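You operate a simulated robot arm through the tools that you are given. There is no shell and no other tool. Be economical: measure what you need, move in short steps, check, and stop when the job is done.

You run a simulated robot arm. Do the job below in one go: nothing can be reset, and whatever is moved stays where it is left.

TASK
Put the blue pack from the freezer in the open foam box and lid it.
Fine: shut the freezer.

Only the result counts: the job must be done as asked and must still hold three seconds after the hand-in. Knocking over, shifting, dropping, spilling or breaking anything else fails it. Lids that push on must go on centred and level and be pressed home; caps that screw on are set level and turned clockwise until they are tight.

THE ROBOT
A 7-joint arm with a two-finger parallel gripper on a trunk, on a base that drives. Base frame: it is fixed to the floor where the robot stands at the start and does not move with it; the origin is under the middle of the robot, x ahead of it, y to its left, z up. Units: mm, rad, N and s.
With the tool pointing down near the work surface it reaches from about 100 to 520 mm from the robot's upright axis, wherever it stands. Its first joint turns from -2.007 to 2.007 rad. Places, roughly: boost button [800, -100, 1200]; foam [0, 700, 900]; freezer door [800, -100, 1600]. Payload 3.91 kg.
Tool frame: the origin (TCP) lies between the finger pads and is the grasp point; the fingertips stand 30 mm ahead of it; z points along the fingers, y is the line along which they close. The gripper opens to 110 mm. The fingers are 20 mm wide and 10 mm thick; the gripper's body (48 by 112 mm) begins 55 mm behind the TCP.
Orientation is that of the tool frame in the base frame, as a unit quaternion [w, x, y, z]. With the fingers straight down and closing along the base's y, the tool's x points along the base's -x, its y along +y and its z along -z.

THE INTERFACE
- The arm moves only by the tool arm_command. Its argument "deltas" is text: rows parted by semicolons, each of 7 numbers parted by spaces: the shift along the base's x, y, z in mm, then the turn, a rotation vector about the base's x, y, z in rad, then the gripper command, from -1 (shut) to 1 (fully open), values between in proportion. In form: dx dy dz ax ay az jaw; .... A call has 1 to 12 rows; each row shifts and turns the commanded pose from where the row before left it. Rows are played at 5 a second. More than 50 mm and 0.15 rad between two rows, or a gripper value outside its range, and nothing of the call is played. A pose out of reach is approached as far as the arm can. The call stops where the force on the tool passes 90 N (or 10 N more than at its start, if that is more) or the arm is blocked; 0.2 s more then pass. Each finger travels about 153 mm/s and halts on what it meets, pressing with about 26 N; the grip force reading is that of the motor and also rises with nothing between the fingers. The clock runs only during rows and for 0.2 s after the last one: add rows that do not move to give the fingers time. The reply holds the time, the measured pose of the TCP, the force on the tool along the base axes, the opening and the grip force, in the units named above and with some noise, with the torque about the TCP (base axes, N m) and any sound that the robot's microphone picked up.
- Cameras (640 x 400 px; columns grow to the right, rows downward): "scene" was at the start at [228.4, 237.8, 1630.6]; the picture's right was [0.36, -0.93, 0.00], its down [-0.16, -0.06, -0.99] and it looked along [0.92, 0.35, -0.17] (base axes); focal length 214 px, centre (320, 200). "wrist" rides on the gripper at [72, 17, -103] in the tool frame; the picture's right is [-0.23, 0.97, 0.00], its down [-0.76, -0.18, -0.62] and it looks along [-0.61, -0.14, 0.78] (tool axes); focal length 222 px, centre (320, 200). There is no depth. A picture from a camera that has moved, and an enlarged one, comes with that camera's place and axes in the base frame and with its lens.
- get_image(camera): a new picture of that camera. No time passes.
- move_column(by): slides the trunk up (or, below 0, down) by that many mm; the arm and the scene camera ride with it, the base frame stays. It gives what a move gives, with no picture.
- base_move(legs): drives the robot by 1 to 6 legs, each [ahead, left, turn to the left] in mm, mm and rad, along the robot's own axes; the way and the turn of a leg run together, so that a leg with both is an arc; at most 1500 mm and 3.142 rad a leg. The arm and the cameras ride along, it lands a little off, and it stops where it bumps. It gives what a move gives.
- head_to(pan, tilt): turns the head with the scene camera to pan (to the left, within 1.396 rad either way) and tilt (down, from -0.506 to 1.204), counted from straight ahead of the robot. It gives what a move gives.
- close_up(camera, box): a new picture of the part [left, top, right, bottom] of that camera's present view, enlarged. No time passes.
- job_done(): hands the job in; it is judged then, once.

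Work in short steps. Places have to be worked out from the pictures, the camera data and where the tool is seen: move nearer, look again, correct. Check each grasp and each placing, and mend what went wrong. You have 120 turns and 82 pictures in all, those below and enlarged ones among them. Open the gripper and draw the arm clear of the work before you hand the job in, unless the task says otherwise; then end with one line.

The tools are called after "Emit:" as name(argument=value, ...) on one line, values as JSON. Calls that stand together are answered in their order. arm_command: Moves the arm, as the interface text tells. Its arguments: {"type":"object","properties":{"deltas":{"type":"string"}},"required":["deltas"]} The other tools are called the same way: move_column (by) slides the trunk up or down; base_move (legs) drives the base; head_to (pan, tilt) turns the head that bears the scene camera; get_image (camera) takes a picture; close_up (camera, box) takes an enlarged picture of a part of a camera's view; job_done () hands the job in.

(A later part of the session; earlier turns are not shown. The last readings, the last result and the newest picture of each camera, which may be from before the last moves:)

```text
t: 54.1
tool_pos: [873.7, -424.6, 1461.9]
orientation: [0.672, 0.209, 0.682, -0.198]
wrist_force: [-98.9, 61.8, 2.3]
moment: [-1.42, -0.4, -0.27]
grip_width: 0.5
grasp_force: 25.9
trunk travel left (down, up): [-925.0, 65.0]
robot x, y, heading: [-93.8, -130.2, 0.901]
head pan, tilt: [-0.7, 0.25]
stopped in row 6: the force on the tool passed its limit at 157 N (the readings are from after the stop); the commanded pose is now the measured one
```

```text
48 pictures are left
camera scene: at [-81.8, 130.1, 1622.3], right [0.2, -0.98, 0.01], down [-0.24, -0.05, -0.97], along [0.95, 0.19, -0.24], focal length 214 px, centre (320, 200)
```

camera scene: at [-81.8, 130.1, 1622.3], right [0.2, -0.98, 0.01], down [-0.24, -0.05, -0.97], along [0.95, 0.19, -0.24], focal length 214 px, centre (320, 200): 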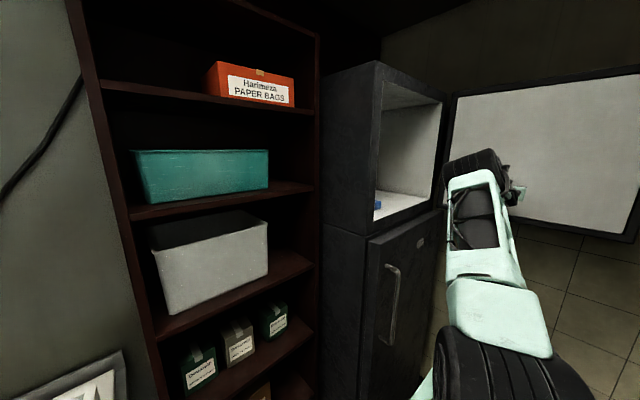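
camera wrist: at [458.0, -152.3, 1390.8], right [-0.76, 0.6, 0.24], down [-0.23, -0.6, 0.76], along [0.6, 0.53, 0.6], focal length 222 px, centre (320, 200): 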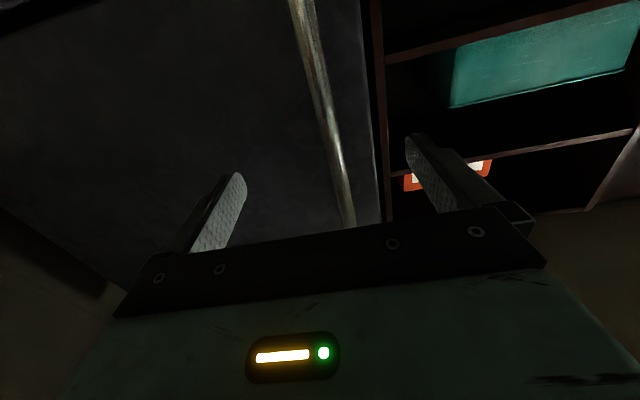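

The door is at its stop, wide open. I retrace the hand to in front of the freezer.

Emit:
arm_command(deltas="-18 36 0 0 0 0 -1;-18 38 0 0 0 0.1 -1;-20 38 0 0 0 0.1 -1;-22 36 0 0 0 0.1 -1;-22 36 0 0 0 0.1 -1;-31 27 0 0 0 0.1 -1;-31 27 0 0 0 0.1 -1;-31 27 0 0 0 0.1 -1;-31 27 0 0 0 0.1 -1;-31 27 0 0 0 0.1 -1;-31 27 0 0 0 0.1 -1;-31 27 0 0 0 0.1 -1")

Emit:
arm_command(deltas="-31 27 0 0 0 0.1 -1;-30 27 0 0 0 0.1 -1;-16 20 0 0 0 0.1 -1;-16 20 0 0 0 0.1 -1")

Emit:
close_up(camera="scene", box=[340, 100, 500, 260])

```text
t: 56.7
tool_pos: [567.8, -56.3, 1454.5]
orientation: [0.674, -0.179, 0.692, 0.183]
wrist_force: [0.8, -0.1, -0.3]
moment: [-0.03, -0.01, 0.0]
grip_width: 0.1
grasp_force: 25.4
trunk travel left (down, up): [-925.0, 65.0]
robot x, y, heading: [-89.9, -133.1, 0.9]
head pan, tilt: [-0.7, 0.25]
```

```text
t: 57.7
tool_pos: [495.8, 22.7, 1466.1]
orientation: [0.624, -0.315, 0.642, 0.315]
wrist_force: [-0.3, -1.4, -0.2]
moment: [-0.02, -0.01, 0.02]
grip_width: 0.1
grasp_force: 26.2
out of reach, approached as far as the arm can: row 1, 2, 3, 4
trunk travel left (down, up): [-925.0, 65.0]
robot x, y, heading: [-88.2, -136.0, 0.897]
head pan, tilt: [-0.7, 0.25]
```

```text
2.50 times, centred on (420, 180) of scene
camera zoom: at [-71.1, 122.9, 1623.1], right [0.2, -0.98, 0.0], down [-0.24, -0.05, -0.97], along [0.95, 0.19, -0.25], focal length 536 px, centre (70, 250)
```

zoom: 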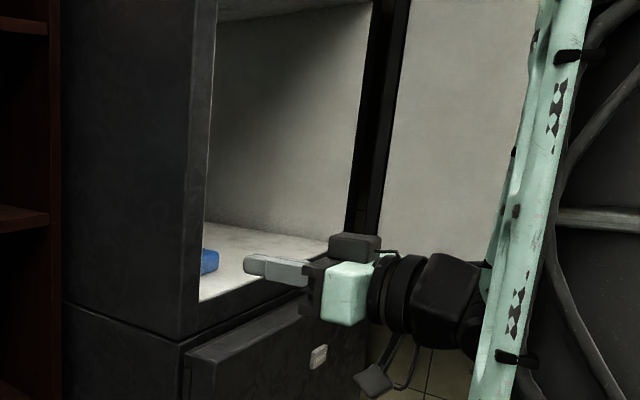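

Pack peeks at the left part inside. I drive right to look into the freezer from the front.

Emit:
base_move(legs=[[10, -330, 0]])

Emit:
head_to(pan=-0.3, tilt=0.4)

Emit:
get_image(camera="scene")

```text
t: 59.9
tool_pos: [764.0, -168.6, 1467.3]
orientation: [0.622, -0.317, 0.642, 0.317]
wrist_force: [-0.9, -0.2, -0.1]
moment: [0.01, 0.0, 0.01]
grip_width: 0.0
grasp_force: 25.9
trunk travel left (down, up): [-925.0, 65.0]
robot x, y, heading: [173.6, -335.0, 0.913]
head pan, tilt: [-0.7, 0.25]
```

```text
t: 60.7
tool_pos: [763.3, -168.2, 1465.7]
orientation: [0.622, -0.319, 0.641, 0.318]
wrist_force: [-0.1, 1.2, -0.3]
moment: [0.03, 0.0, 0.02]
grip_width: 0.0
grasp_force: 26.1
trunk travel left (down, up): [-925.0, 65.0]
robot x, y, heading: [178.4, -336.5, 0.911]
head pan, tilt: [-0.3, 0.4]
```

```text
46 pictures are left
camera scene: at [178.5, -41.4, 1609.2], right [0.57, -0.82, 0.0], down [-0.32, -0.22, -0.92], along [0.75, 0.53, -0.39], focal length 214 px, centre (320, 200)
```

scene: 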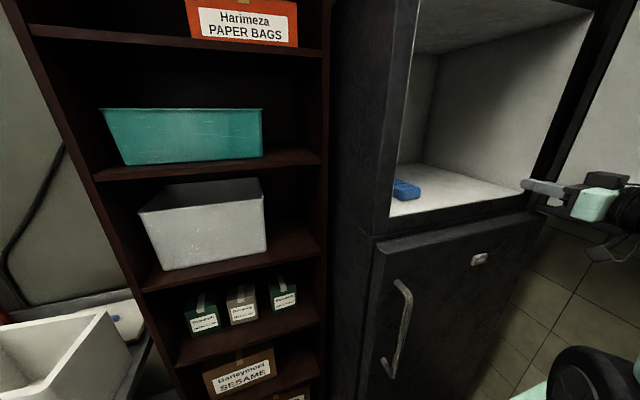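

The pack lies at the left-front of the freezer floor (~z 1385), near (730,80). I shift the hand left, raise it and pitch the tool downward so the wrist camera can look in.

Emit:
arm_command(deltas="-33 26.5 5 0 0 0 -1;-33 26.5 5 0 0 0 -1;-33 26.5 5 0 0 0 -1;-30 24 5 0 0 0 -1;0 0 12 -0.109 0.0875 0 1;0 0 12 -0.109 0.0875 0 1;0 0 12 -0.109 0.0875 0 1;0 0 12 -0.109 0.0875 0 1;0 0 12 -0.109 0.0875 0 1;0 0 12 -0.109 0.0875 0 1;0 0 12 -0.109 0.0875 0 1")

Emit:
get_image(camera="wrist")

Emit:
get_image(camera="scene")

```text
t: 63.1
tool_pos: [770.5, -120.8, 1569.1]
orientation: [0.244, -0.415, 0.866, 0.138]
wrist_force: [0.1, -0.2, 0.5]
moment: [0.01, 0.01, 0.0]
grip_width: 109.8
grasp_force: 0.0
out of reach, approached as far as the arm can: row 1, 2, 3, 4, 5, 6, 7
trunk travel left (down, up): [-925.0, 65.0]
robot x, y, heading: [178.3, -332.6, 0.911]
head pan, tilt: [-0.3, 0.4]
```

```text
45 pictures are left
camera wrist: at [686.4, -204.6, 1618.3], right [-0.64, 0.75, 0.16], down [0.36, 0.11, 0.93], along [0.68, 0.65, -0.34], focal length 222 px, centre (320, 200)
```

wrist: 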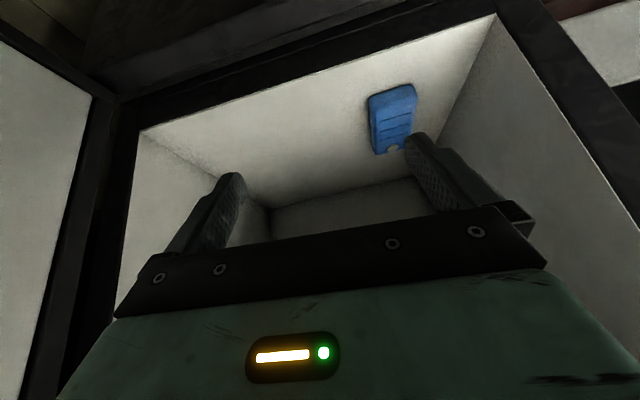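

```text
44 pictures are left
camera scene: at [178.3, -41.5, 1609.1], right [0.57, -0.82, 0.0], down [-0.32, -0.22, -0.92], along [0.75, 0.53, -0.39], focal length 214 px, centre (320, 200)
```

scene: 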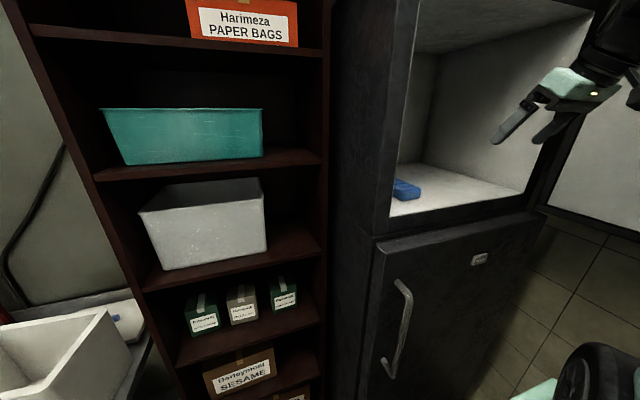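

The wrist view shows the pack clearly: about 58×140 mm, centre near (809,105), lying almost along the depth. I move the open hand in above it.

Emit:
arm_command(deltas="5 40 -16 0 0 0.018 1;5 40 -16 0 0 0.018 1;5 40 -16 0 0 0.018 1;5 40 -16 0 0 0.018 1;5 41 -16 0 0 0.018 1")

Emit:
get_image(camera="wrist")

Emit:
get_image(camera="scene")

```text
t: 64.3
tool_pos: [794.8, 79.5, 1489.0]
orientation: [0.237, -0.454, 0.846, 0.15]
wrist_force: [-0.9, -0.7, 0.3]
moment: [0.02, -0.03, 0.04]
grip_width: 109.7
grasp_force: 0.0
trunk travel left (down, up): [-925.0, 65.0]
robot x, y, heading: [183.3, -333.1, 0.912]
head pan, tilt: [-0.3, 0.4]
```

```text
43 pictures are left
camera wrist: at [718.6, -10.2, 1537.4], right [-0.71, 0.69, 0.16], down [0.35, 0.14, 0.93], along [0.61, 0.71, -0.34], focal length 222 px, centre (320, 200)
```

wrist: 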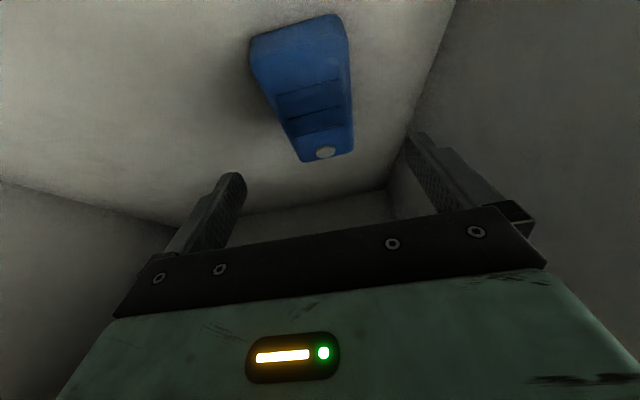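

```text
42 pictures are left
camera scene: at [178.3, -41.8, 1609.2], right [0.57, -0.82, 0.0], down [-0.32, -0.22, -0.92], along [0.75, 0.53, -0.39], focal length 214 px, centre (320, 200)
```

scene: 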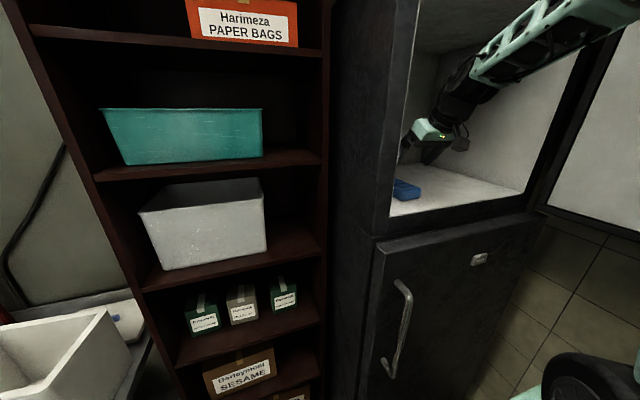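

Pack centre confirmed at about (810,109), axis azimuth 0.95. I descend with yaw correction and 85 mm opening.

Emit:
arm_command(deltas="1 4 -25 0 0 -0.05 0.55;1 4 -26 0 0 -0.05 0.55;1 4 -20 0 0 0 0.55;0 0 0 0 0 0 0.55")

Emit:
get_image(camera="wrist")

```text
t: 65.3
tool_pos: [798.9, 92.5, 1417.3]
orientation: [0.244, -0.411, 0.867, 0.138]
wrist_force: [0.2, 0.3, 0.2]
moment: [0.04, -0.01, -0.02]
grip_width: 85.4
grasp_force: 0.0
trunk travel left (down, up): [-925.0, 65.0]
robot x, y, heading: [178.4, -337.1, 0.915]
head pan, tilt: [-0.3, 0.4]
```

```text
41 pictures are left
camera wrist: at [713.5, 10.1, 1466.2], right [-0.64, 0.75, 0.16], down [0.36, 0.11, 0.93], along [0.68, 0.65, -0.34], focal length 222 px, centre (320, 200)
```

wrist: 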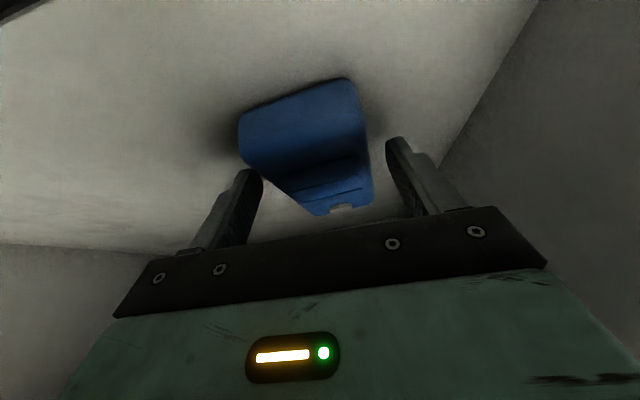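

Fingers straddle the pack. I lower a few mm more and close.

Emit:
arm_command(deltas="0 0 -5 0 0 0 0.55;0 0 0 0 0 0 -1;0 0 0 0 0 0 -1;0 0 0 0 0 0 -1")

```text
t: 66.3
tool_pos: [799.1, 90.5, 1411.6]
orientation: [0.244, -0.411, 0.867, 0.138]
wrist_force: [-0.3, 0.8, 0.8]
moment: [0.16, -0.08, 0.09]
grip_width: 69.2
grasp_force: 26.2
trunk travel left (down, up): [-925.0, 65.0]
robot x, y, heading: [175.4, -332.8, 0.912]
head pan, tilt: [-0.3, 0.4]
```

Gripped at 69 mm. I lift a bit and check.

Emit:
arm_command(deltas="0 0 20 0 0 0 -1;0 0 30 0 0 0 -1;0 0 20 0 0 0 -1")

Emit:
get_image(camera="wrist")

Emit:
get_image(camera="scene")

```text
t: 67.1
tool_pos: [798.8, 91.3, 1482.1]
orientation: [0.245, -0.412, 0.867, 0.139]
wrist_force: [-0.1, 0.3, -3.2]
moment: [-0.12, 0.11, 0.0]
grip_width: 68.9
grasp_force: 25.5
trunk travel left (down, up): [-925.0, 65.0]
robot x, y, heading: [181.9, -332.5, 0.917]
head pan, tilt: [-0.3, 0.4]
```

```text
40 pictures are left
camera wrist: at [713.4, 9.0, 1531.3], right [-0.64, 0.75, 0.16], down [0.36, 0.11, 0.93], along [0.68, 0.65, -0.34], focal length 222 px, centre (320, 200)
```

wrist: 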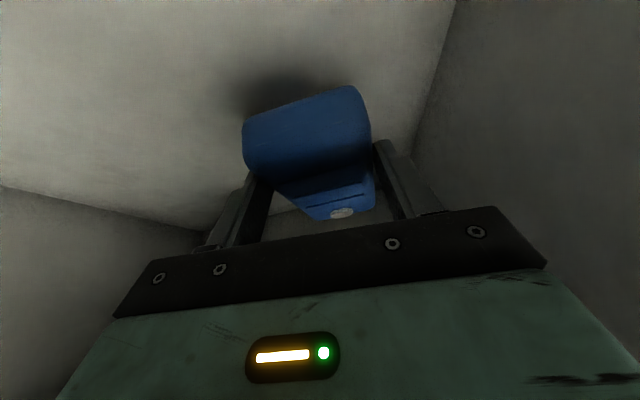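

```text
39 pictures are left
camera scene: at [178.6, -41.2, 1609.1], right [0.57, -0.82, 0.0], down [-0.32, -0.22, -0.92], along [0.75, 0.53, -0.39], focal length 214 px, centre (320, 200)
```

scene: 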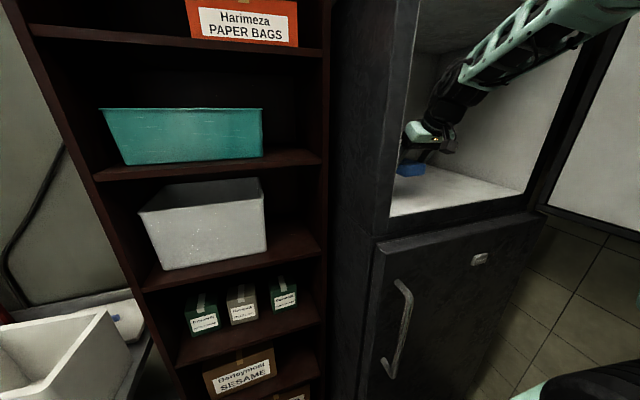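

The pack is held (about 3 N). I withdraw it from the freezer along the way I came.

Emit:
arm_command(deltas="-5 -40 16 0 0 0 -1;-5 -40 16 0 0 0 -1;-5 -40 16 0 0 0 -1;-5 -40 16 0 0 0 -1;-5 -40 16 0 0 0 -1;-22 -30 0 0 0 0 -1")

Emit:
get_image(camera="wrist")

```text
t: 68.5
tool_pos: [749.3, -139.1, 1562.0]
orientation: [0.244, -0.411, 0.868, 0.138]
wrist_force: [0.0, -0.3, -3.6]
moment: [-0.1, 0.11, -0.01]
grip_width: 68.8
grasp_force: 26.1
trunk travel left (down, up): [-925.0, 65.0]
robot x, y, heading: [180.0, -333.7, 0.914]
head pan, tilt: [-0.3, 0.4]
```

```text
38 pictures are left
camera wrist: at [664.9, -221.7, 1610.9], right [-0.64, 0.75, 0.16], down [0.36, 0.11, 0.93], along [0.68, 0.65, -0.34], focal length 222 px, centre (320, 200)
```

wrist: 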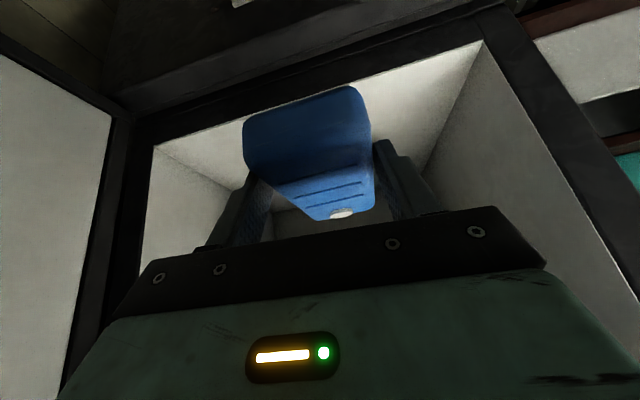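

The pack is free of the freezer. I pull the hand back slightly more, then drive left toward the foam box.

Emit:
arm_command(deltas="-20 -25 0 0 0 0 -1;-20 -25 0 0 0 0 -1")

Emit:
base_move(legs=[[0, 380, 0], [60, 370, 0]])

Emit:
head_to(pan=0.0, tilt=0.8)

Emit:
get_image(camera="scene")

```text
t: 69.1
tool_pos: [729.7, -174.8, 1552.9]
orientation: [0.244, -0.413, 0.867, 0.138]
wrist_force: [-0.4, 1.0, -3.6]
moment: [-0.15, 0.07, -0.01]
grip_width: 68.6
grasp_force: 26.1
out of reach, approached as far as the arm can: row 2
trunk travel left (down, up): [-925.0, 65.0]
robot x, y, heading: [176.2, -333.5, 0.91]
head pan, tilt: [-0.3, 0.4]
```

```text
t: 73.5
tool_pos: [182.0, 326.2, 1553.0]
orientation: [0.245, -0.409, 0.868, 0.137]
wrist_force: [0.1, 0.2, -2.1]
moment: [-0.1, 0.06, -0.01]
grip_width: 68.4
grasp_force: 26.0
trunk travel left (down, up): [-925.0, 65.0]
robot x, y, heading: [-368.7, 172.4, 0.907]
head pan, tilt: [-0.3, 0.4]
```

```text
t: 74.4
tool_pos: [181.1, 325.7, 1553.6]
orientation: [0.245, -0.409, 0.868, 0.138]
wrist_force: [0.6, 0.6, -2.4]
moment: [-0.09, 0.06, 0.02]
grip_width: 68.4
grasp_force: 26.0
trunk travel left (down, up): [-925.0, 65.0]
robot x, y, heading: [-371.1, 177.0, 0.907]
head pan, tilt: [0.0, 0.799]
```

```text
37 pictures are left
camera scene: at [-396.3, 474.9, 1574.1], right [0.79, -0.62, 0.0], down [-0.44, -0.56, -0.7], along [0.43, 0.55, -0.72], focal length 214 px, centre (320, 200)
```

scene: 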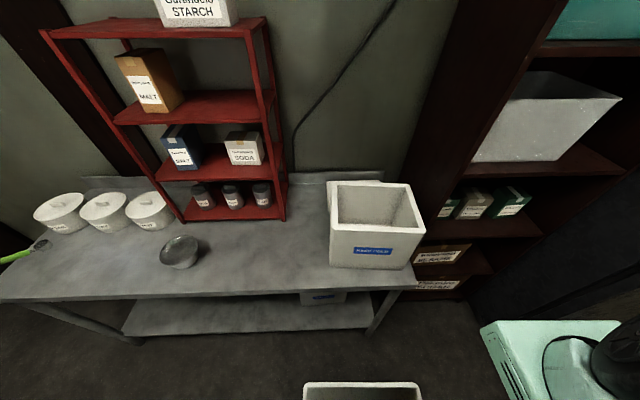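

Now I see box and lid (behind it). I zoom for precise pixel positions.

Emit:
close_up(camera="scene", box=[290, 160, 450, 290])

```text
3.08 times, centred on (370, 225) of scene
camera zoom: at [-396.3, 474.9, 1574.1], right [0.79, -0.62, 0.0], down [-0.44, -0.56, -0.7], along [0.43, 0.55, -0.72], focal length 660 px, centre (166, 123)
```

zoom: 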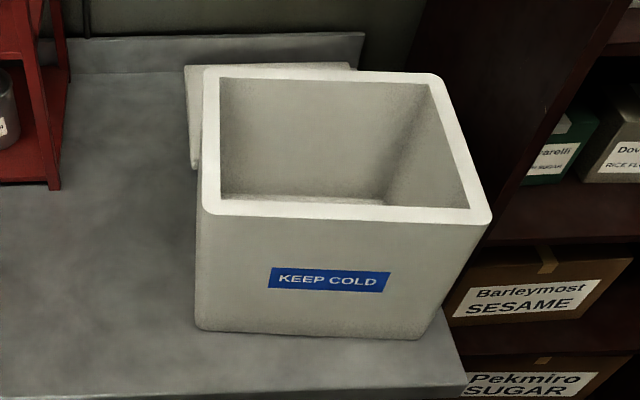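

Box rim is ~262×198 at z≈1083, centre ≈(20,730), table ≈862. I drive 100 mm closer and lower the trunk by 300.

Emit:
base_move(legs=[[100, 0, 0]])

Emit:
move_column(by=-300)

Emit:
arm_command(deltas="-25 20 0 0 0 0.12 -1;-25 20 0 0 0 0.12 -1;-25 20 0 0 0 0.12 -1;-25 20 0 0 0 0.12 -1;-20 20 0 0 0 0.12 -1;-20 20 0 0 0 0.12 -1")

Emit:
get_image(camera="scene")

```text
t: 75.5
tool_pos: [244.9, 402.6, 1553.1]
orientation: [0.245, -0.408, 0.869, 0.137]
wrist_force: [-0.1, -0.4, -3.3]
moment: [-0.08, 0.09, -0.01]
grip_width: 68.7
grasp_force: 26.4
trunk travel left (down, up): [-925.0, 65.0]
robot x, y, heading: [-312.1, 252.0, 0.909]
head pan, tilt: [0.0, 0.799]
```

```text
t: 78.5
tool_pos: [244.2, 401.4, 1253.2]
orientation: [0.245, -0.409, 0.868, 0.137]
wrist_force: [0.7, -0.1, -2.7]
moment: [-0.09, 0.06, 0.01]
grip_width: 68.3
grasp_force: 25.6
trunk travel left (down, up): [-625.0, 365.0]
robot x, y, heading: [-306.3, 250.8, 0.903]
head pan, tilt: [0.0, 0.799]
```

```text
t: 79.9
tool_pos: [159.5, 541.7, 1212.2]
orientation: [-0.183, 0.687, -0.67, -0.214]
wrist_force: [-0.1, -0.3, -3.3]
moment: [-0.12, -0.03, 0.02]
grip_width: 68.4
grasp_force: 26.4
out of reach, approached as far as the arm can: row 1, 2, 3, 4, 6
trunk travel left (down, up): [-625.0, 365.0]
robot x, y, heading: [-312.5, 255.9, 0.902]
head pan, tilt: [0.0, 0.799]
```

```text
35 pictures are left
camera scene: at [-334.0, 553.4, 1274.1], right [0.79, -0.62, 0.0], down [-0.44, -0.56, -0.7], along [0.43, 0.55, -0.72], focal length 214 px, centre (320, 200)
```

scene: 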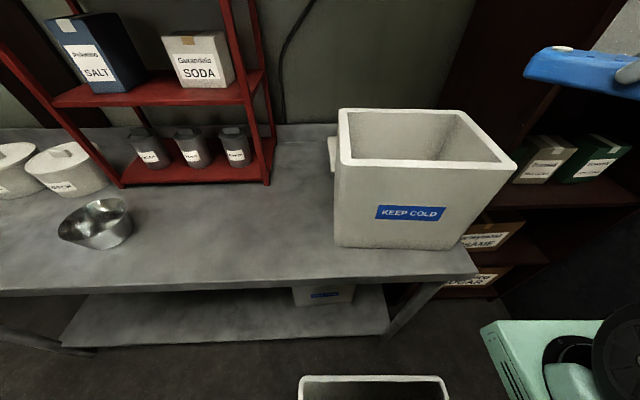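

The box estimate is confirmed (centre (17,728), rim z 1083). I move the pack above the box while turning it to lie along the box's length.

Emit:
arm_command(deltas="-26 33 2 0 0 0.13 -1;-26 33 2 0 0 0.13 -1;-26 33 2 0 0 0.13 -1;-26 33 2 0 0 0.13 -1;-26 33 2 0 0 0.13 -1;-26 33 2 0 0 0.13 -1")

Emit:
get_image(camera="scene")

```text
t: 81.3
tool_pos: [1.9, 739.9, 1223.1]
orientation: [-0.086, 0.891, -0.356, -0.267]
wrist_force: [0.0, -0.7, -2.6]
moment: [-0.06, -0.1, -0.04]
grip_width: 68.2
grasp_force: 26.1
trunk travel left (down, up): [-625.0, 365.0]
robot x, y, heading: [-311.8, 253.6, 0.904]
head pan, tilt: [0.0, 0.799]
```

```text
34 pictures are left
camera scene: at [-333.9, 553.1, 1274.1], right [0.79, -0.62, 0.0], down [-0.44, -0.56, -0.7], along [0.43, 0.55, -0.72], focal length 214 px, centre (320, 200)
```

scene: 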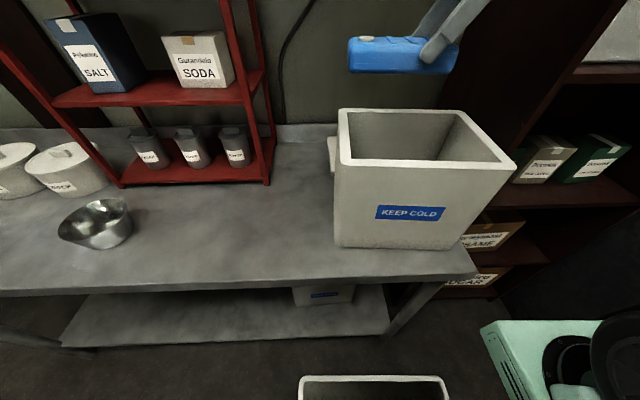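

Pack hangs level over the box, its left end ~105 mm from the fingers. I steepen the tool to ~80° so hand and camera fit inside, shift slightly right, and start lowering.

Emit:
arm_command(deltas="6 -5 0 -0.085 -0.101 0 -1;6 -5 0 -0.085 -0.101 0 -1;5 -4 0 -0.085 -0.101 0 -1;0 0 -15 0 0 0 -1")

Emit:
get_image(camera="scene")

Emit:
get_image(camera="wrist")

```text
t: 82.3
tool_pos: [17.5, 721.8, 1215.3]
orientation: [-0.046, 0.921, -0.368, -0.12]
wrist_force: [0.8, -0.3, -3.2]
moment: [-0.07, 0.0, 0.01]
grip_width: 68.2
grasp_force: 26.2
out of reach, approached as far as the arm can: row 3
trunk travel left (down, up): [-625.0, 365.0]
robot x, y, heading: [-311.8, 251.7, 0.907]
head pan, tilt: [0.0, 0.799]
```

```text
33 pictures are left
camera scene: at [-333.7, 553.5, 1274.1], right [0.79, -0.62, 0.0], down [-0.44, -0.56, -0.7], along [0.43, 0.55, -0.72], focal length 214 px, centre (320, 200)
```

scene: 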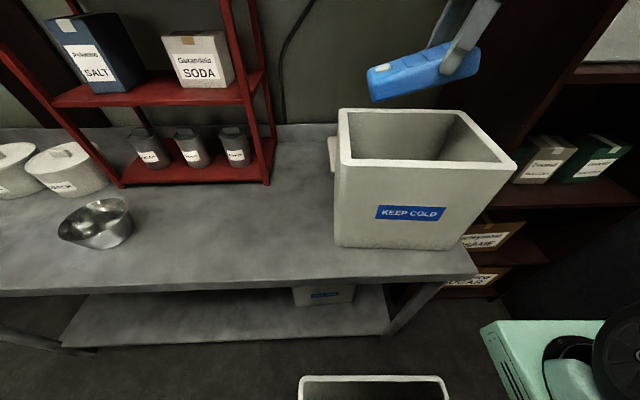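

```text
32 pictures are left
camera wrist: at [76.2, 644.3, 1297.2], right [-0.83, -0.55, 0.06], down [-0.29, 0.53, 0.8], along [-0.47, 0.64, -0.6], focal length 222 px, centre (320, 200)
```

wrist: 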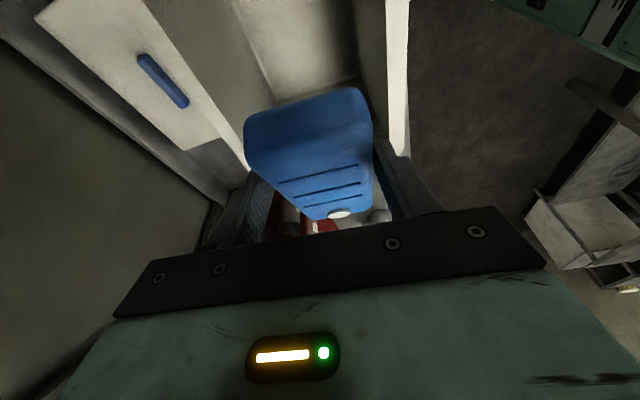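

Pitch is ~75°. I steepen slightly more, centre it, and lower into the box.

Emit:
arm_command(deltas="0 5 -35 -0.035 -0.04 0 -1;-1 3 -35 -0.035 -0.04 0 -1;0 0 -35 0 0 0 -1;0 0 -30 0 0 0 -1")

Emit:
get_image(camera="scene")

Emit:
get_image(camera="wrist")

```text
t: 83.3
tool_pos: [15.3, 729.9, 1080.2]
orientation: [-0.028, 0.926, -0.369, -0.07]
wrist_force: [-0.4, -0.4, -2.6]
moment: [-0.03, -0.1, 0.04]
grip_width: 67.6
grasp_force: 26.3
trunk travel left (down, up): [-625.0, 365.0]
robot x, y, heading: [-308.6, 251.1, 0.905]
head pan, tilt: [0.0, 0.799]
```

```text
31 pictures are left
camera scene: at [-334.0, 553.5, 1274.0], right [0.79, -0.62, 0.0], down [-0.44, -0.56, -0.7], along [0.43, 0.55, -0.72], focal length 214 px, centre (320, 200)
```

scene: 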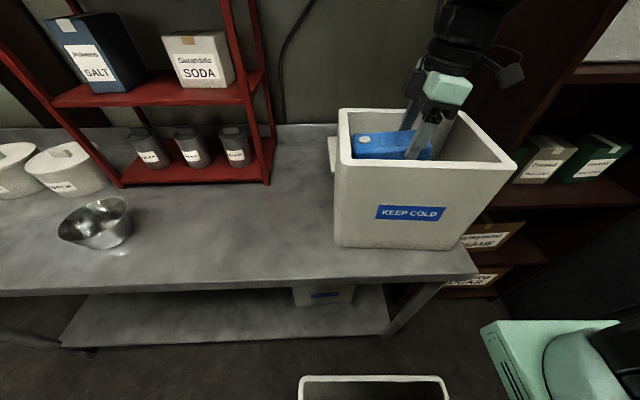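

```text
30 pictures are left
camera wrist: at [66.3, 658.0, 1171.4], right [-0.83, -0.55, 0.03], down [-0.35, 0.58, 0.73], along [-0.42, 0.6, -0.68], focal length 222 px, centre (320, 200)
```

wrist: 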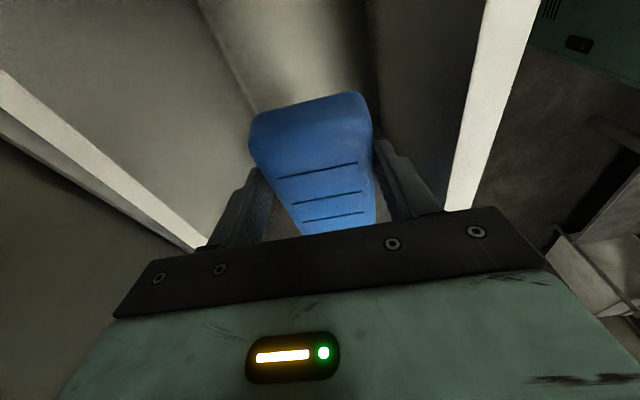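

It fits; the left end is close to the wall so I shift right a bit and keep lowering.

Emit:
arm_command(deltas="6 -5 -20 0 0 0 -1;0 0 -30 0 0 0 -1;0 0 -30 0 0 0 -1")

Emit:
close_up(camera="scene", box=[320, 60, 520, 200])

```text
t: 84.1
tool_pos: [22.3, 725.2, 1001.4]
orientation: [-0.028, 0.926, -0.37, -0.07]
wrist_force: [-0.4, 0.1, -3.0]
moment: [-0.05, -0.07, 0.0]
grip_width: 67.8
grasp_force: 25.9
trunk travel left (down, up): [-625.0, 365.0]
robot x, y, heading: [-308.6, 248.9, 0.905]
head pan, tilt: [0.0, 0.799]
```

```text
2.86 times, centred on (420, 130) of scene
camera zoom: at [-334.1, 553.5, 1274.1], right [0.79, -0.62, 0.0], down [-0.44, -0.56, -0.7], along [0.43, 0.55, -0.72], focal length 613 px, centre (34, 400)
```

zoom: 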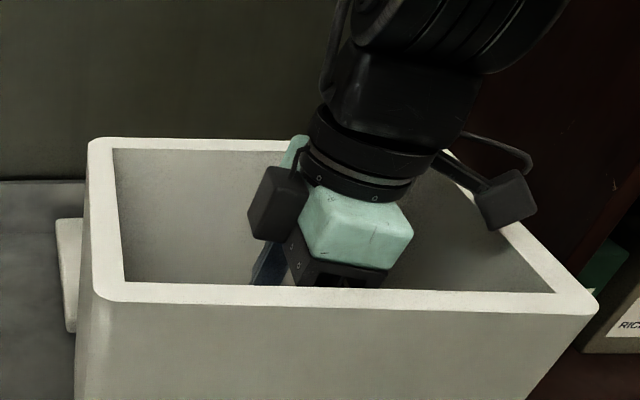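

The wrist camera housing comes near the right wall. I steepen to vertical and shift a little left before going lower.

Emit:
arm_command(deltas="-3 3 15 -0.055 -0.066 0 -1;-3 3 0 -0.055 -0.066 0 -1")

Emit:
close_up(camera="scene", box=[320, 60, 520, 200])

Emit:
get_image(camera="wrist")

```text
t: 84.7
tool_pos: [17.2, 731.0, 1015.5]
orientation: [0.0, 0.928, -0.372, 0.012]
wrist_force: [-1.0, -0.1, -2.0]
moment: [-0.07, -0.05, 0.0]
grip_width: 67.4
grasp_force: 25.5
trunk travel left (down, up): [-625.0, 365.0]
robot x, y, heading: [-310.1, 251.6, 0.909]
head pan, tilt: [0.0, 0.799]
```

```text
2.86 times, centred on (420, 130) of scene
camera zoom: at [-333.8, 553.5, 1274.0], right [0.79, -0.62, 0.0], down [-0.44, -0.56, -0.7], along [0.43, 0.55, -0.72], focal length 613 px, centre (34, 400)
```

zoom: 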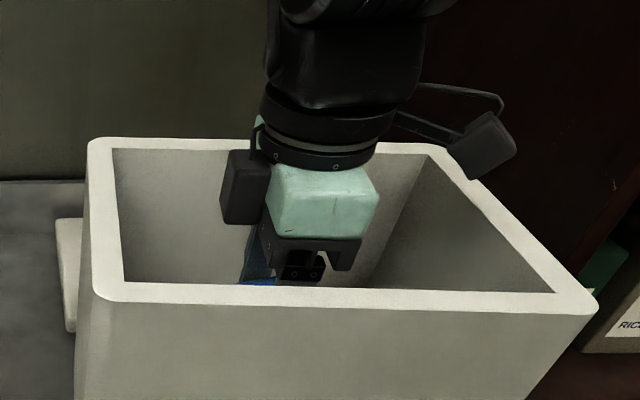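

```text
27 pictures are left
camera wrist: at [55.5, 670.1, 1120.5], right [-0.84, -0.55, -0.02], down [-0.44, 0.66, 0.61], along [-0.32, 0.52, -0.79], focal length 222 px, centre (320, 200)
```

wrist: 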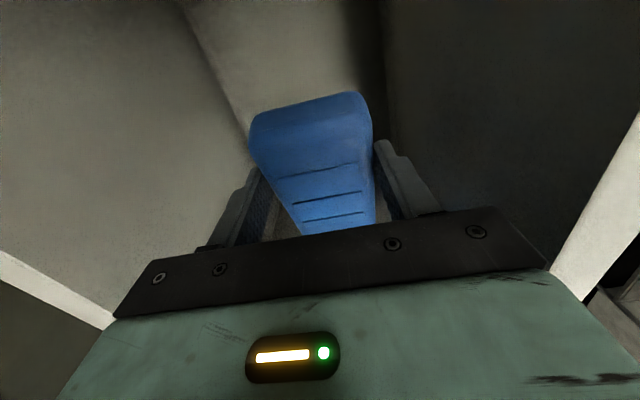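

Clear on all sides now. I lower further until contact.

Emit:
arm_command(deltas="0 0 -20 0 0 0 -1;0 0 -20 0 0 0 -1;0 0 -15 0 0 0 -1")

Emit:
arm_command(deltas="0 0 -8 0 0 0 -1;0 0 -8 0 0 0 -1")

```text
t: 85.5
tool_pos: [7.4, 713.1, 979.3]
orientation: [-0.003, 0.929, -0.371, 0.012]
wrist_force: [-0.2, 1.5, -2.6]
moment: [-0.25, 0.04, 0.03]
grip_width: 67.7
grasp_force: 25.3
out of reach, approached as far as the arm can: row 1, 2, 3
trunk travel left (down, up): [-625.0, 365.0]
robot x, y, heading: [-310.9, 251.3, 0.899]
head pan, tilt: [0.0, 0.799]
```

```text
t: 86.1
tool_pos: [2.3, 704.8, 970.2]
orientation: [-0.002, 0.929, -0.371, 0.011]
wrist_force: [0.7, 0.2, -3.0]
moment: [-0.07, -0.04, -0.01]
grip_width: 67.9
grasp_force: 26.0
out of reach, approached as far as the arm can: row 1, 2
trunk travel left (down, up): [-625.0, 365.0]
robot x, y, heading: [-309.9, 253.8, 0.904]
head pan, tilt: [0.0, 0.799]
```

The arm is at its reach limit downwards and drifted frontward. I go back up to the centre and then lower with the trunk instead.

Emit:
arm_command(deltas="6 10 18 0 0 0 -1;9 14 22 0 0 0 -1")

Emit:
move_column(by=-30)

```text
t: 86.7
tool_pos: [20.2, 729.3, 1010.0]
orientation: [-0.001, 0.929, -0.37, 0.011]
wrist_force: [-0.1, -0.2, -2.9]
moment: [-0.09, -0.05, 0.02]
grip_width: 67.5
grasp_force: 25.8
trunk travel left (down, up): [-625.0, 365.0]
robot x, y, heading: [-312.5, 254.3, 0.904]
head pan, tilt: [0.0, 0.799]
```

```text
t: 87.5
tool_pos: [20.4, 731.7, 978.9]
orientation: [-0.001, 0.929, -0.37, 0.011]
wrist_force: [-0.1, -0.1, -4.2]
moment: [-0.04, -0.05, 0.01]
grip_width: 67.7
grasp_force: 25.5
trunk travel left (down, up): [-595.0, 395.0]
robot x, y, heading: [-310.1, 250.0, 0.906]
head pan, tilt: [0.0, 0.799]
```

Clean. I lower further by trunk in small steps.

Emit:
move_column(by=-18)

Emit:
move_column(by=-10)

Emit:
get_image(camera="scene")

```text
t: 88.1
tool_pos: [19.5, 730.2, 961.2]
orientation: [-0.001, 0.929, -0.37, 0.011]
wrist_force: [-0.3, -0.8, -3.1]
moment: [-0.06, -0.07, 0.01]
grip_width: 67.8
grasp_force: 26.3
trunk travel left (down, up): [-577.0, 413.0]
robot x, y, heading: [-310.1, 253.0, 0.906]
head pan, tilt: [0.0, 0.799]
```

```text
t: 88.7
tool_pos: [19.7, 729.1, 950.0]
orientation: [-0.001, 0.929, -0.371, 0.01]
wrist_force: [0.0, 0.2, -2.7]
moment: [-0.04, -0.06, 0.02]
grip_width: 67.5
grasp_force: 25.8
trunk travel left (down, up): [-567.0, 423.0]
robot x, y, heading: [-312.9, 254.3, 0.907]
head pan, tilt: [0.0, 0.799]
```

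```text
26 pictures are left
camera scene: at [-333.9, 553.6, 1216.0], right [0.79, -0.62, 0.0], down [-0.44, -0.56, -0.7], along [0.43, 0.55, -0.72], focal length 214 px, centre (320, 200)
```

scene: 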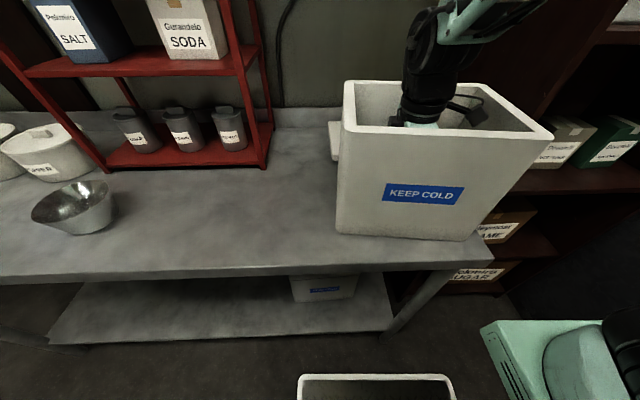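

Still no contact at TCP z 950; I continue in small steps.

Emit:
move_column(by=-10)

Emit:
move_column(by=-8)

Emit:
move_column(by=-8)

```text
t: 89.3
tool_pos: [20.0, 729.2, 942.1]
orientation: [-0.001, 0.929, -0.37, 0.011]
wrist_force: [0.2, 0.8, -2.6]
moment: [-0.04, -0.03, 0.0]
grip_width: 67.8
grasp_force: 25.6
trunk travel left (down, up): [-557.0, 433.0]
robot x, y, heading: [-305.4, 255.7, 0.905]
head pan, tilt: [0.0, 0.799]
```

```text
t: 89.8
tool_pos: [20.1, 729.9, 933.4]
orientation: [-0.002, 0.929, -0.371, 0.011]
wrist_force: [-0.7, -0.2, -3.0]
moment: [-0.04, -0.05, 0.02]
grip_width: 67.7
grasp_force: 26.3
trunk travel left (down, up): [-549.0, 441.0]
robot x, y, heading: [-309.6, 250.8, 0.907]
head pan, tilt: [0.0, 0.799]
```

```text
t: 90.4
tool_pos: [19.7, 730.7, 925.7]
orientation: [-0.002, 0.929, -0.371, 0.012]
wrist_force: [3.9, -0.4, 4.9]
moment: [0.21, 0.47, -0.02]
grip_width: 67.5
grasp_force: 26.5
trunk travel left (down, up): [-541.0, 449.0]
robot x, y, heading: [-311.2, 252.5, 0.904]
head pan, tilt: [0.0, 0.799]
```

Contact at z≈926. I press a little more to let the pack pivot level, then open gently.

Emit:
move_column(by=-8)

Emit:
arm_command(deltas="0 0 0 0 0 0 0.3;0 0 0 0 0 0 0.4;0 0 0 0 0 0 0.5;0 0 0 0 0 0 0.5")

Emit:
get_image(camera="wrist")

```text
t: 91.0
tool_pos: [19.0, 730.5, 916.8]
orientation: [-0.001, 0.929, -0.37, 0.011]
wrist_force: [2.0, -0.5, 1.6]
moment: [0.11, 0.32, -0.04]
grip_width: 67.7
grasp_force: 26.1
trunk travel left (down, up): [-533.0, 457.0]
robot x, y, heading: [-310.3, 248.9, 0.903]
head pan, tilt: [0.0, 0.799]
```

```text
t: 92.0
tool_pos: [18.8, 728.8, 917.8]
orientation: [-0.002, 0.928, -0.371, 0.012]
wrist_force: [-0.5, 0.4, -0.6]
moment: [-0.03, 0.02, 0.01]
grip_width: 82.6
grasp_force: 0.1
trunk travel left (down, up): [-533.0, 457.0]
robot x, y, heading: [-311.0, 256.7, 0.905]
head pan, tilt: [0.0, 0.799]
```

```text
25 pictures are left
camera wrist: at [57.8, 667.6, 1022.1], right [-0.84, -0.55, -0.02], down [-0.44, 0.66, 0.61], along [-0.33, 0.52, -0.79], focal length 222 px, centre (320, 200)
```

wrist: 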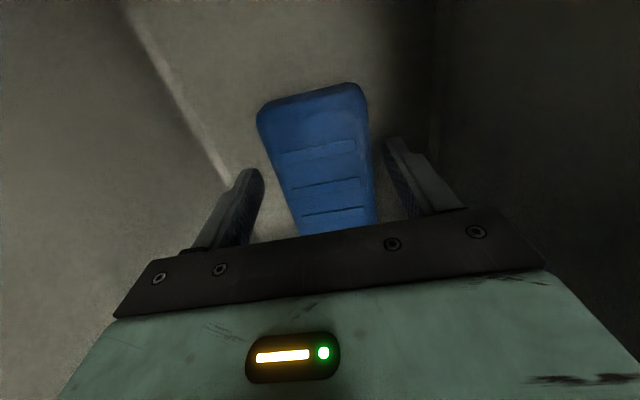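

The pack lies on the box floor, released. I raise straight up with the trunk and look at the lid.

Emit:
move_column(by=300)

Emit:
get_image(camera="scene")

Emit:
get_image(camera="wrist")

```text
t: 95.0
tool_pos: [19.4, 729.3, 1217.6]
orientation: [-0.002, 0.929, -0.37, 0.011]
wrist_force: [0.9, -0.2, 0.3]
moment: [0.0, 0.0, -0.02]
grip_width: 82.6
grasp_force: 0.0
trunk travel left (down, up): [-833.0, 157.0]
robot x, y, heading: [-314.2, 250.8, 0.906]
head pan, tilt: [0.0, 0.799]
```

```text
24 pictures are left
camera scene: at [-334.0, 553.5, 1482.0], right [0.79, -0.62, 0.0], down [-0.44, -0.56, -0.7], along [0.43, 0.55, -0.72], focal length 214 px, centre (320, 200)
```

scene: 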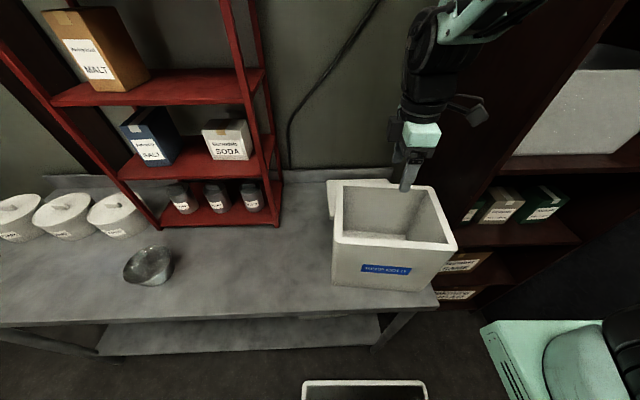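

```text
23 pictures are left
camera wrist: at [57.8, 667.6, 1322.0], right [-0.84, -0.55, -0.02], down [-0.44, 0.66, 0.61], along [-0.33, 0.52, -0.79], focal length 222 px, centre (320, 200)
```

wrist: 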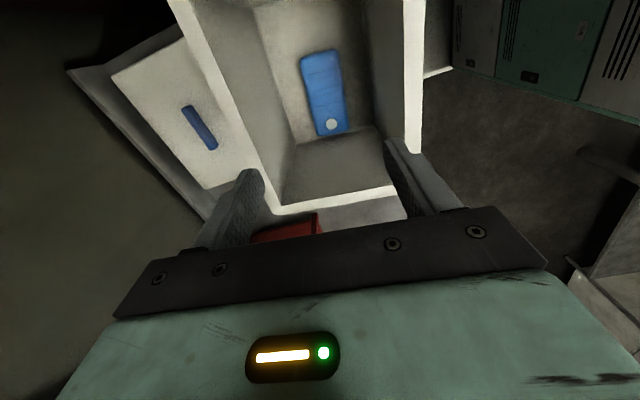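

Pack is in. The lid lies behind the box with a blue piece on top; I zoom in to see whether it is a grip.

Emit:
close_up(camera="wrist", box=[90, 60, 250, 160])

```text
4.00 times, centred on (170, 110) of wrist
camera zoom: at [57.8, 667.6, 1322.0], right [-0.84, -0.55, -0.02], down [-0.44, 0.66, 0.61], along [-0.33, 0.52, -0.79], focal length 888 px, centre (920, 560)
```

zoom: 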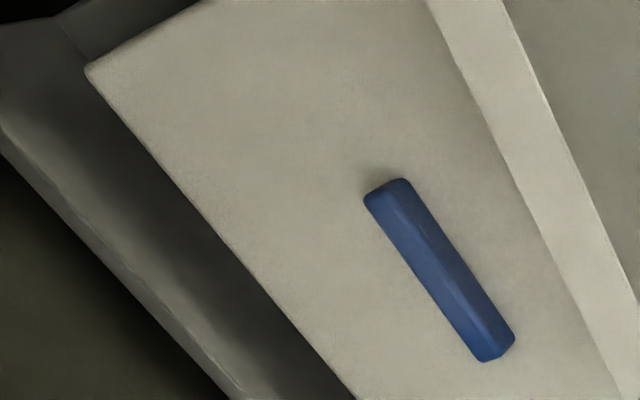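

The blue piece is a raised bar handle at the lid's centre, ≈(172,921), lying along the box's length; my fingers already close across it. It is far, so I drive 70 ahead and 80 left.

Emit:
base_move(legs=[[0, 80, 0], [70, 0, 0]])

Emit:
arm_command(deltas="30 13 10 0 0 0 0;30 13 10 0 0 0 0;30 12 0 0 0 0 0;30 12 0 0 0 0 0;30 12 0 0 0 0 0")

Emit:
get_image(camera="wrist")

```text
t: 96.7
tool_pos: [1.6, 833.3, 1218.1]
orientation: [-0.002, 0.928, -0.371, 0.012]
wrist_force: [-0.6, 0.0, 1.6]
moment: [0.03, 0.04, 0.0]
grip_width: 82.6
grasp_force: 0.1
trunk travel left (down, up): [-833.0, 157.0]
robot x, y, heading: [-327.7, 359.7, 0.902]
head pan, tilt: [0.0, 0.799]
```

```text
t: 97.9
tool_pos: [89.5, 816.0, 1286.4]
orientation: [-0.002, 0.929, -0.371, 0.011]
wrist_force: [0.3, 0.8, -0.4]
moment: [-0.02, 0.0, 0.03]
grip_width: 55.1
grasp_force: 0.1
out of reach, approached as far as the arm can: row 1, 2, 3, 4, 5
trunk travel left (down, up): [-833.0, 157.0]
robot x, y, heading: [-330.7, 357.2, 0.903]
head pan, tilt: [0.0, 0.799]
```

```text
21 pictures are left
camera wrist: at [126.5, 754.0, 1390.4], right [-0.84, -0.55, -0.02], down [-0.44, 0.66, 0.61], along [-0.32, 0.52, -0.79], focal length 222 px, centre (320, 200)
```

wrist: 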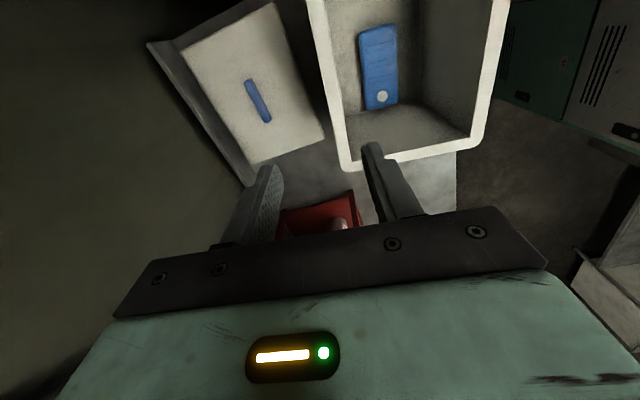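

The arm can't follow with this yaw. The bar is only ~82 mm long, so I can grip it by its ends with the natural yaw; I turn back −1.55 rad while moving toward the lid.

Emit:
arm_command(deltas="0 0 0 0 0 -0.14 1;0 0 0 0 0 -0.14 1;0 0 0 0 0 -0.14 1;0 0 0 0 0 -0.14 1;0 0 0 0 0 -0.14 1;0 0 0 0 0 -0.14 1;4 5 0 0 0 -0.14 1;4 5 0 0 0 -0.14 1;4 5 0 0 0 -0.14 1;4 5 0 0 0 -0.14 1;4 5 0 0 0 -0.14 1")

Emit:
arm_command(deltas="12 16 -20 0 0 0 1;12 16 -20 0 0 0 1;12 16 -20 0 0 0 1;12 16 -20 0 0 0 1")

Emit:
get_image(camera="wrist")

```text
t: 100.3
tool_pos: [98.1, 800.9, 1298.7]
orientation: [-0.007, -0.41, 0.912, -0.004]
wrist_force: [0.4, 1.0, 0.5]
moment: [-0.05, 0.01, 0.0]
grip_width: 110.0
grasp_force: 0.0
out of reach, approached as far as the arm can: row 5, 7, 8, 9, 10, 11
trunk travel left (down, up): [-833.0, 157.0]
robot x, y, heading: [-330.3, 356.5, 0.9]
head pan, tilt: [0.0, 0.799]
```

```text
t: 101.3
tool_pos: [94.9, 791.5, 1270.7]
orientation: [-0.006, -0.409, 0.912, -0.008]
wrist_force: [-1.2, -0.7, 0.2]
moment: [0.04, 0.0, -0.01]
grip_width: 109.9
grasp_force: 0.0
out of reach, approached as far as the arm can: row 1, 2, 3, 4
trunk travel left (down, up): [-833.0, 157.0]
robot x, y, heading: [-329.3, 355.0, 0.903]
head pan, tilt: [0.0, 0.799]
```

```text
20 pictures are left
camera wrist: at [34.6, 749.9, 1374.9], right [-0.58, 0.82, -0.01], down [0.64, 0.46, 0.61], along [0.51, 0.34, -0.79], focal length 222 px, centre (320, 200)
```

wrist: 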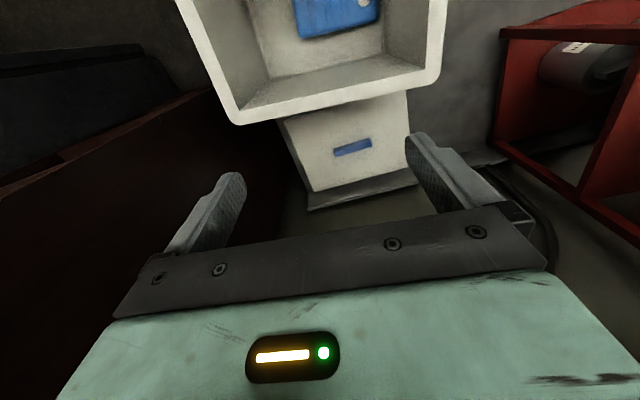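

Vertical tool is at its limit here; leaning the tool forward gains reach as in the freezer. I lower the trunk 80, lean the tool ~20° and go forward over the lid.

Emit:
move_column(by=-80)

Emit:
arm_command(deltas="10 12 5 0.091 -0.072 0 1;10 12 5 0.091 -0.072 0 1;10 12 5 0.091 -0.072 0 1;14 18 0 0 0 0 1;14 18 0 0 0 0 1;14 18 0 0 0 0 1")

```text
t: 102.4
tool_pos: [94.9, 790.7, 1189.6]
orientation: [-0.006, -0.409, 0.912, -0.008]
wrist_force: [0.1, 0.6, 0.7]
moment: [0.05, -0.03, 0.03]
grip_width: 110.0
grasp_force: 0.1
trunk travel left (down, up): [-753.0, 237.0]
robot x, y, heading: [-329.0, 356.6, 0.901]
head pan, tilt: [0.0, 0.799]
```

```text
t: 103.8
tool_pos: [142.0, 856.9, 1222.0]
orientation: [0.149, -0.402, 0.901, 0.072]
wrist_force: [-1.0, -0.4, -0.2]
moment: [0.01, -0.01, 0.02]
grip_width: 110.2
grasp_force: 0.1
out of reach, approached as far as the arm can: row 5, 6
trunk travel left (down, up): [-753.0, 237.0]
robot x, y, heading: [-335.3, 356.7, 0.904]
head pan, tilt: [0.0, 0.799]
```

Leaning gains reach; the limit seems to ease when the hand is higher relative to the trunk. I lower the trunk 110 and lean/advance some more.

Emit:
move_column(by=-110)

Emit:
arm_command(deltas="5 6 20 0.078 -0.062 0 1;5 6 20 0.078 -0.062 0 1;10 12 10 0 0 0 1;10 12 0 0 0 0 1")

Emit:
get_image(camera="wrist")

```text
t: 105.3
tool_pos: [141.4, 857.3, 1110.4]
orientation: [0.148, -0.403, 0.9, 0.073]
wrist_force: [0.0, 0.0, -0.2]
moment: [-0.05, 0.03, 0.03]
grip_width: 110.1
grasp_force: 0.1
trunk travel left (down, up): [-643.0, 347.0]
robot x, y, heading: [-329.3, 358.1, 0.903]
head pan, tilt: [0.0, 0.799]
```

```text
t: 106.3
tool_pos: [170.6, 891.7, 1162.9]
orientation: [0.234, -0.394, 0.881, 0.118]
wrist_force: [1.2, 0.2, -0.3]
moment: [0.04, -0.01, -0.04]
grip_width: 110.0
grasp_force: 0.1
trunk travel left (down, up): [-643.0, 347.0]
robot x, y, heading: [-331.8, 356.5, 0.904]
head pan, tilt: [0.0, 0.799]
```

```text
19 pictures are left
camera wrist: at [83.2, 815.4, 1214.5], right [-0.6, 0.79, 0.14], down [0.37, 0.12, 0.92], along [0.71, 0.6, -0.37], focal length 222 px, centre (320, 200)
```

wrist: 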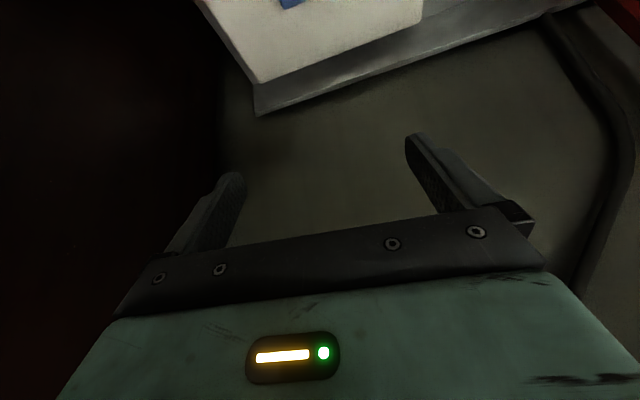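

Bar centre refined to (173,926), azimuth of its long side −0.65. I align above it, steepen slightly, then lower by trunk.

Emit:
arm_command(deltas="-2 12 0 -0.04 0.032 0.03 1;-3 13 0 -0.04 0.032 0 1")

Emit:
move_column(by=-110)

Emit:
get_image(camera="wrist")

Emit:
get_image(camera="scene")

```text
t: 106.9
tool_pos: [147.7, 896.5, 1167.5]
orientation: [0.189, -0.412, 0.886, 0.1]
wrist_force: [0.4, -0.2, 0.5]
moment: [0.03, 0.03, 0.01]
grip_width: 110.1
grasp_force: 0.1
out of reach, approached as far as the arm can: row 1, 2
trunk travel left (down, up): [-643.0, 347.0]
robot x, y, heading: [-325.2, 358.3, 0.906]
head pan, tilt: [0.0, 0.799]
```

```text
t: 108.3
tool_pos: [148.2, 895.4, 1057.0]
orientation: [0.189, -0.412, 0.886, 0.101]
wrist_force: [-0.3, -0.4, -0.2]
moment: [-0.03, 0.03, -0.01]
grip_width: 110.0
grasp_force: 0.1
trunk travel left (down, up): [-533.0, 457.0]
robot x, y, heading: [-328.5, 357.3, 0.9]
head pan, tilt: [0.0, 0.799]
```

```text
18 pictures are left
camera wrist: at [65.8, 821.7, 1121.6], right [-0.62, 0.78, 0.12], down [0.43, 0.21, 0.88], along [0.66, 0.59, -0.46], focal length 222 px, centre (320, 200)
```

wrist: 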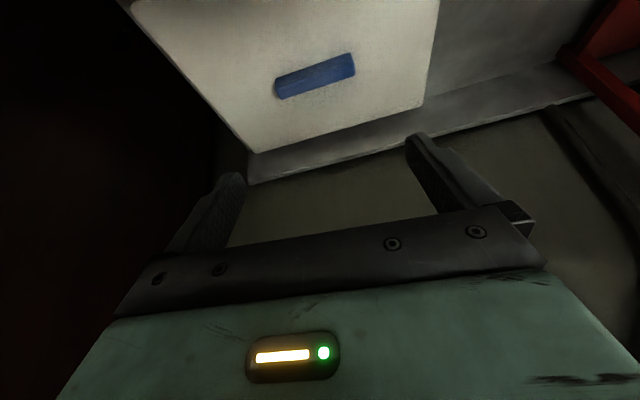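

```text
17 pictures are left
camera scene: at [-352.6, 658.4, 1182.1], right [0.78, -0.62, 0.0], down [-0.44, -0.56, -0.7], along [0.43, 0.55, -0.72], focal length 214 px, centre (320, 200)
```

scene: 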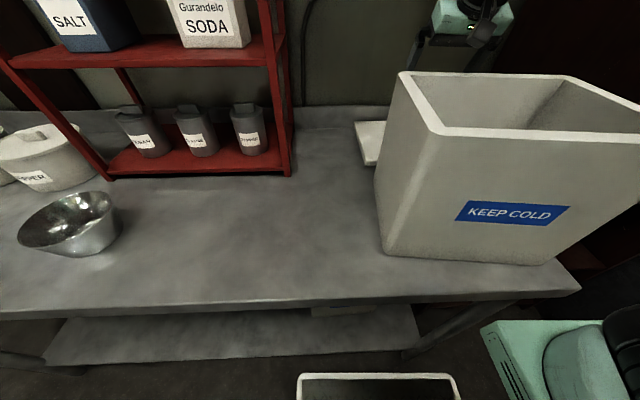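

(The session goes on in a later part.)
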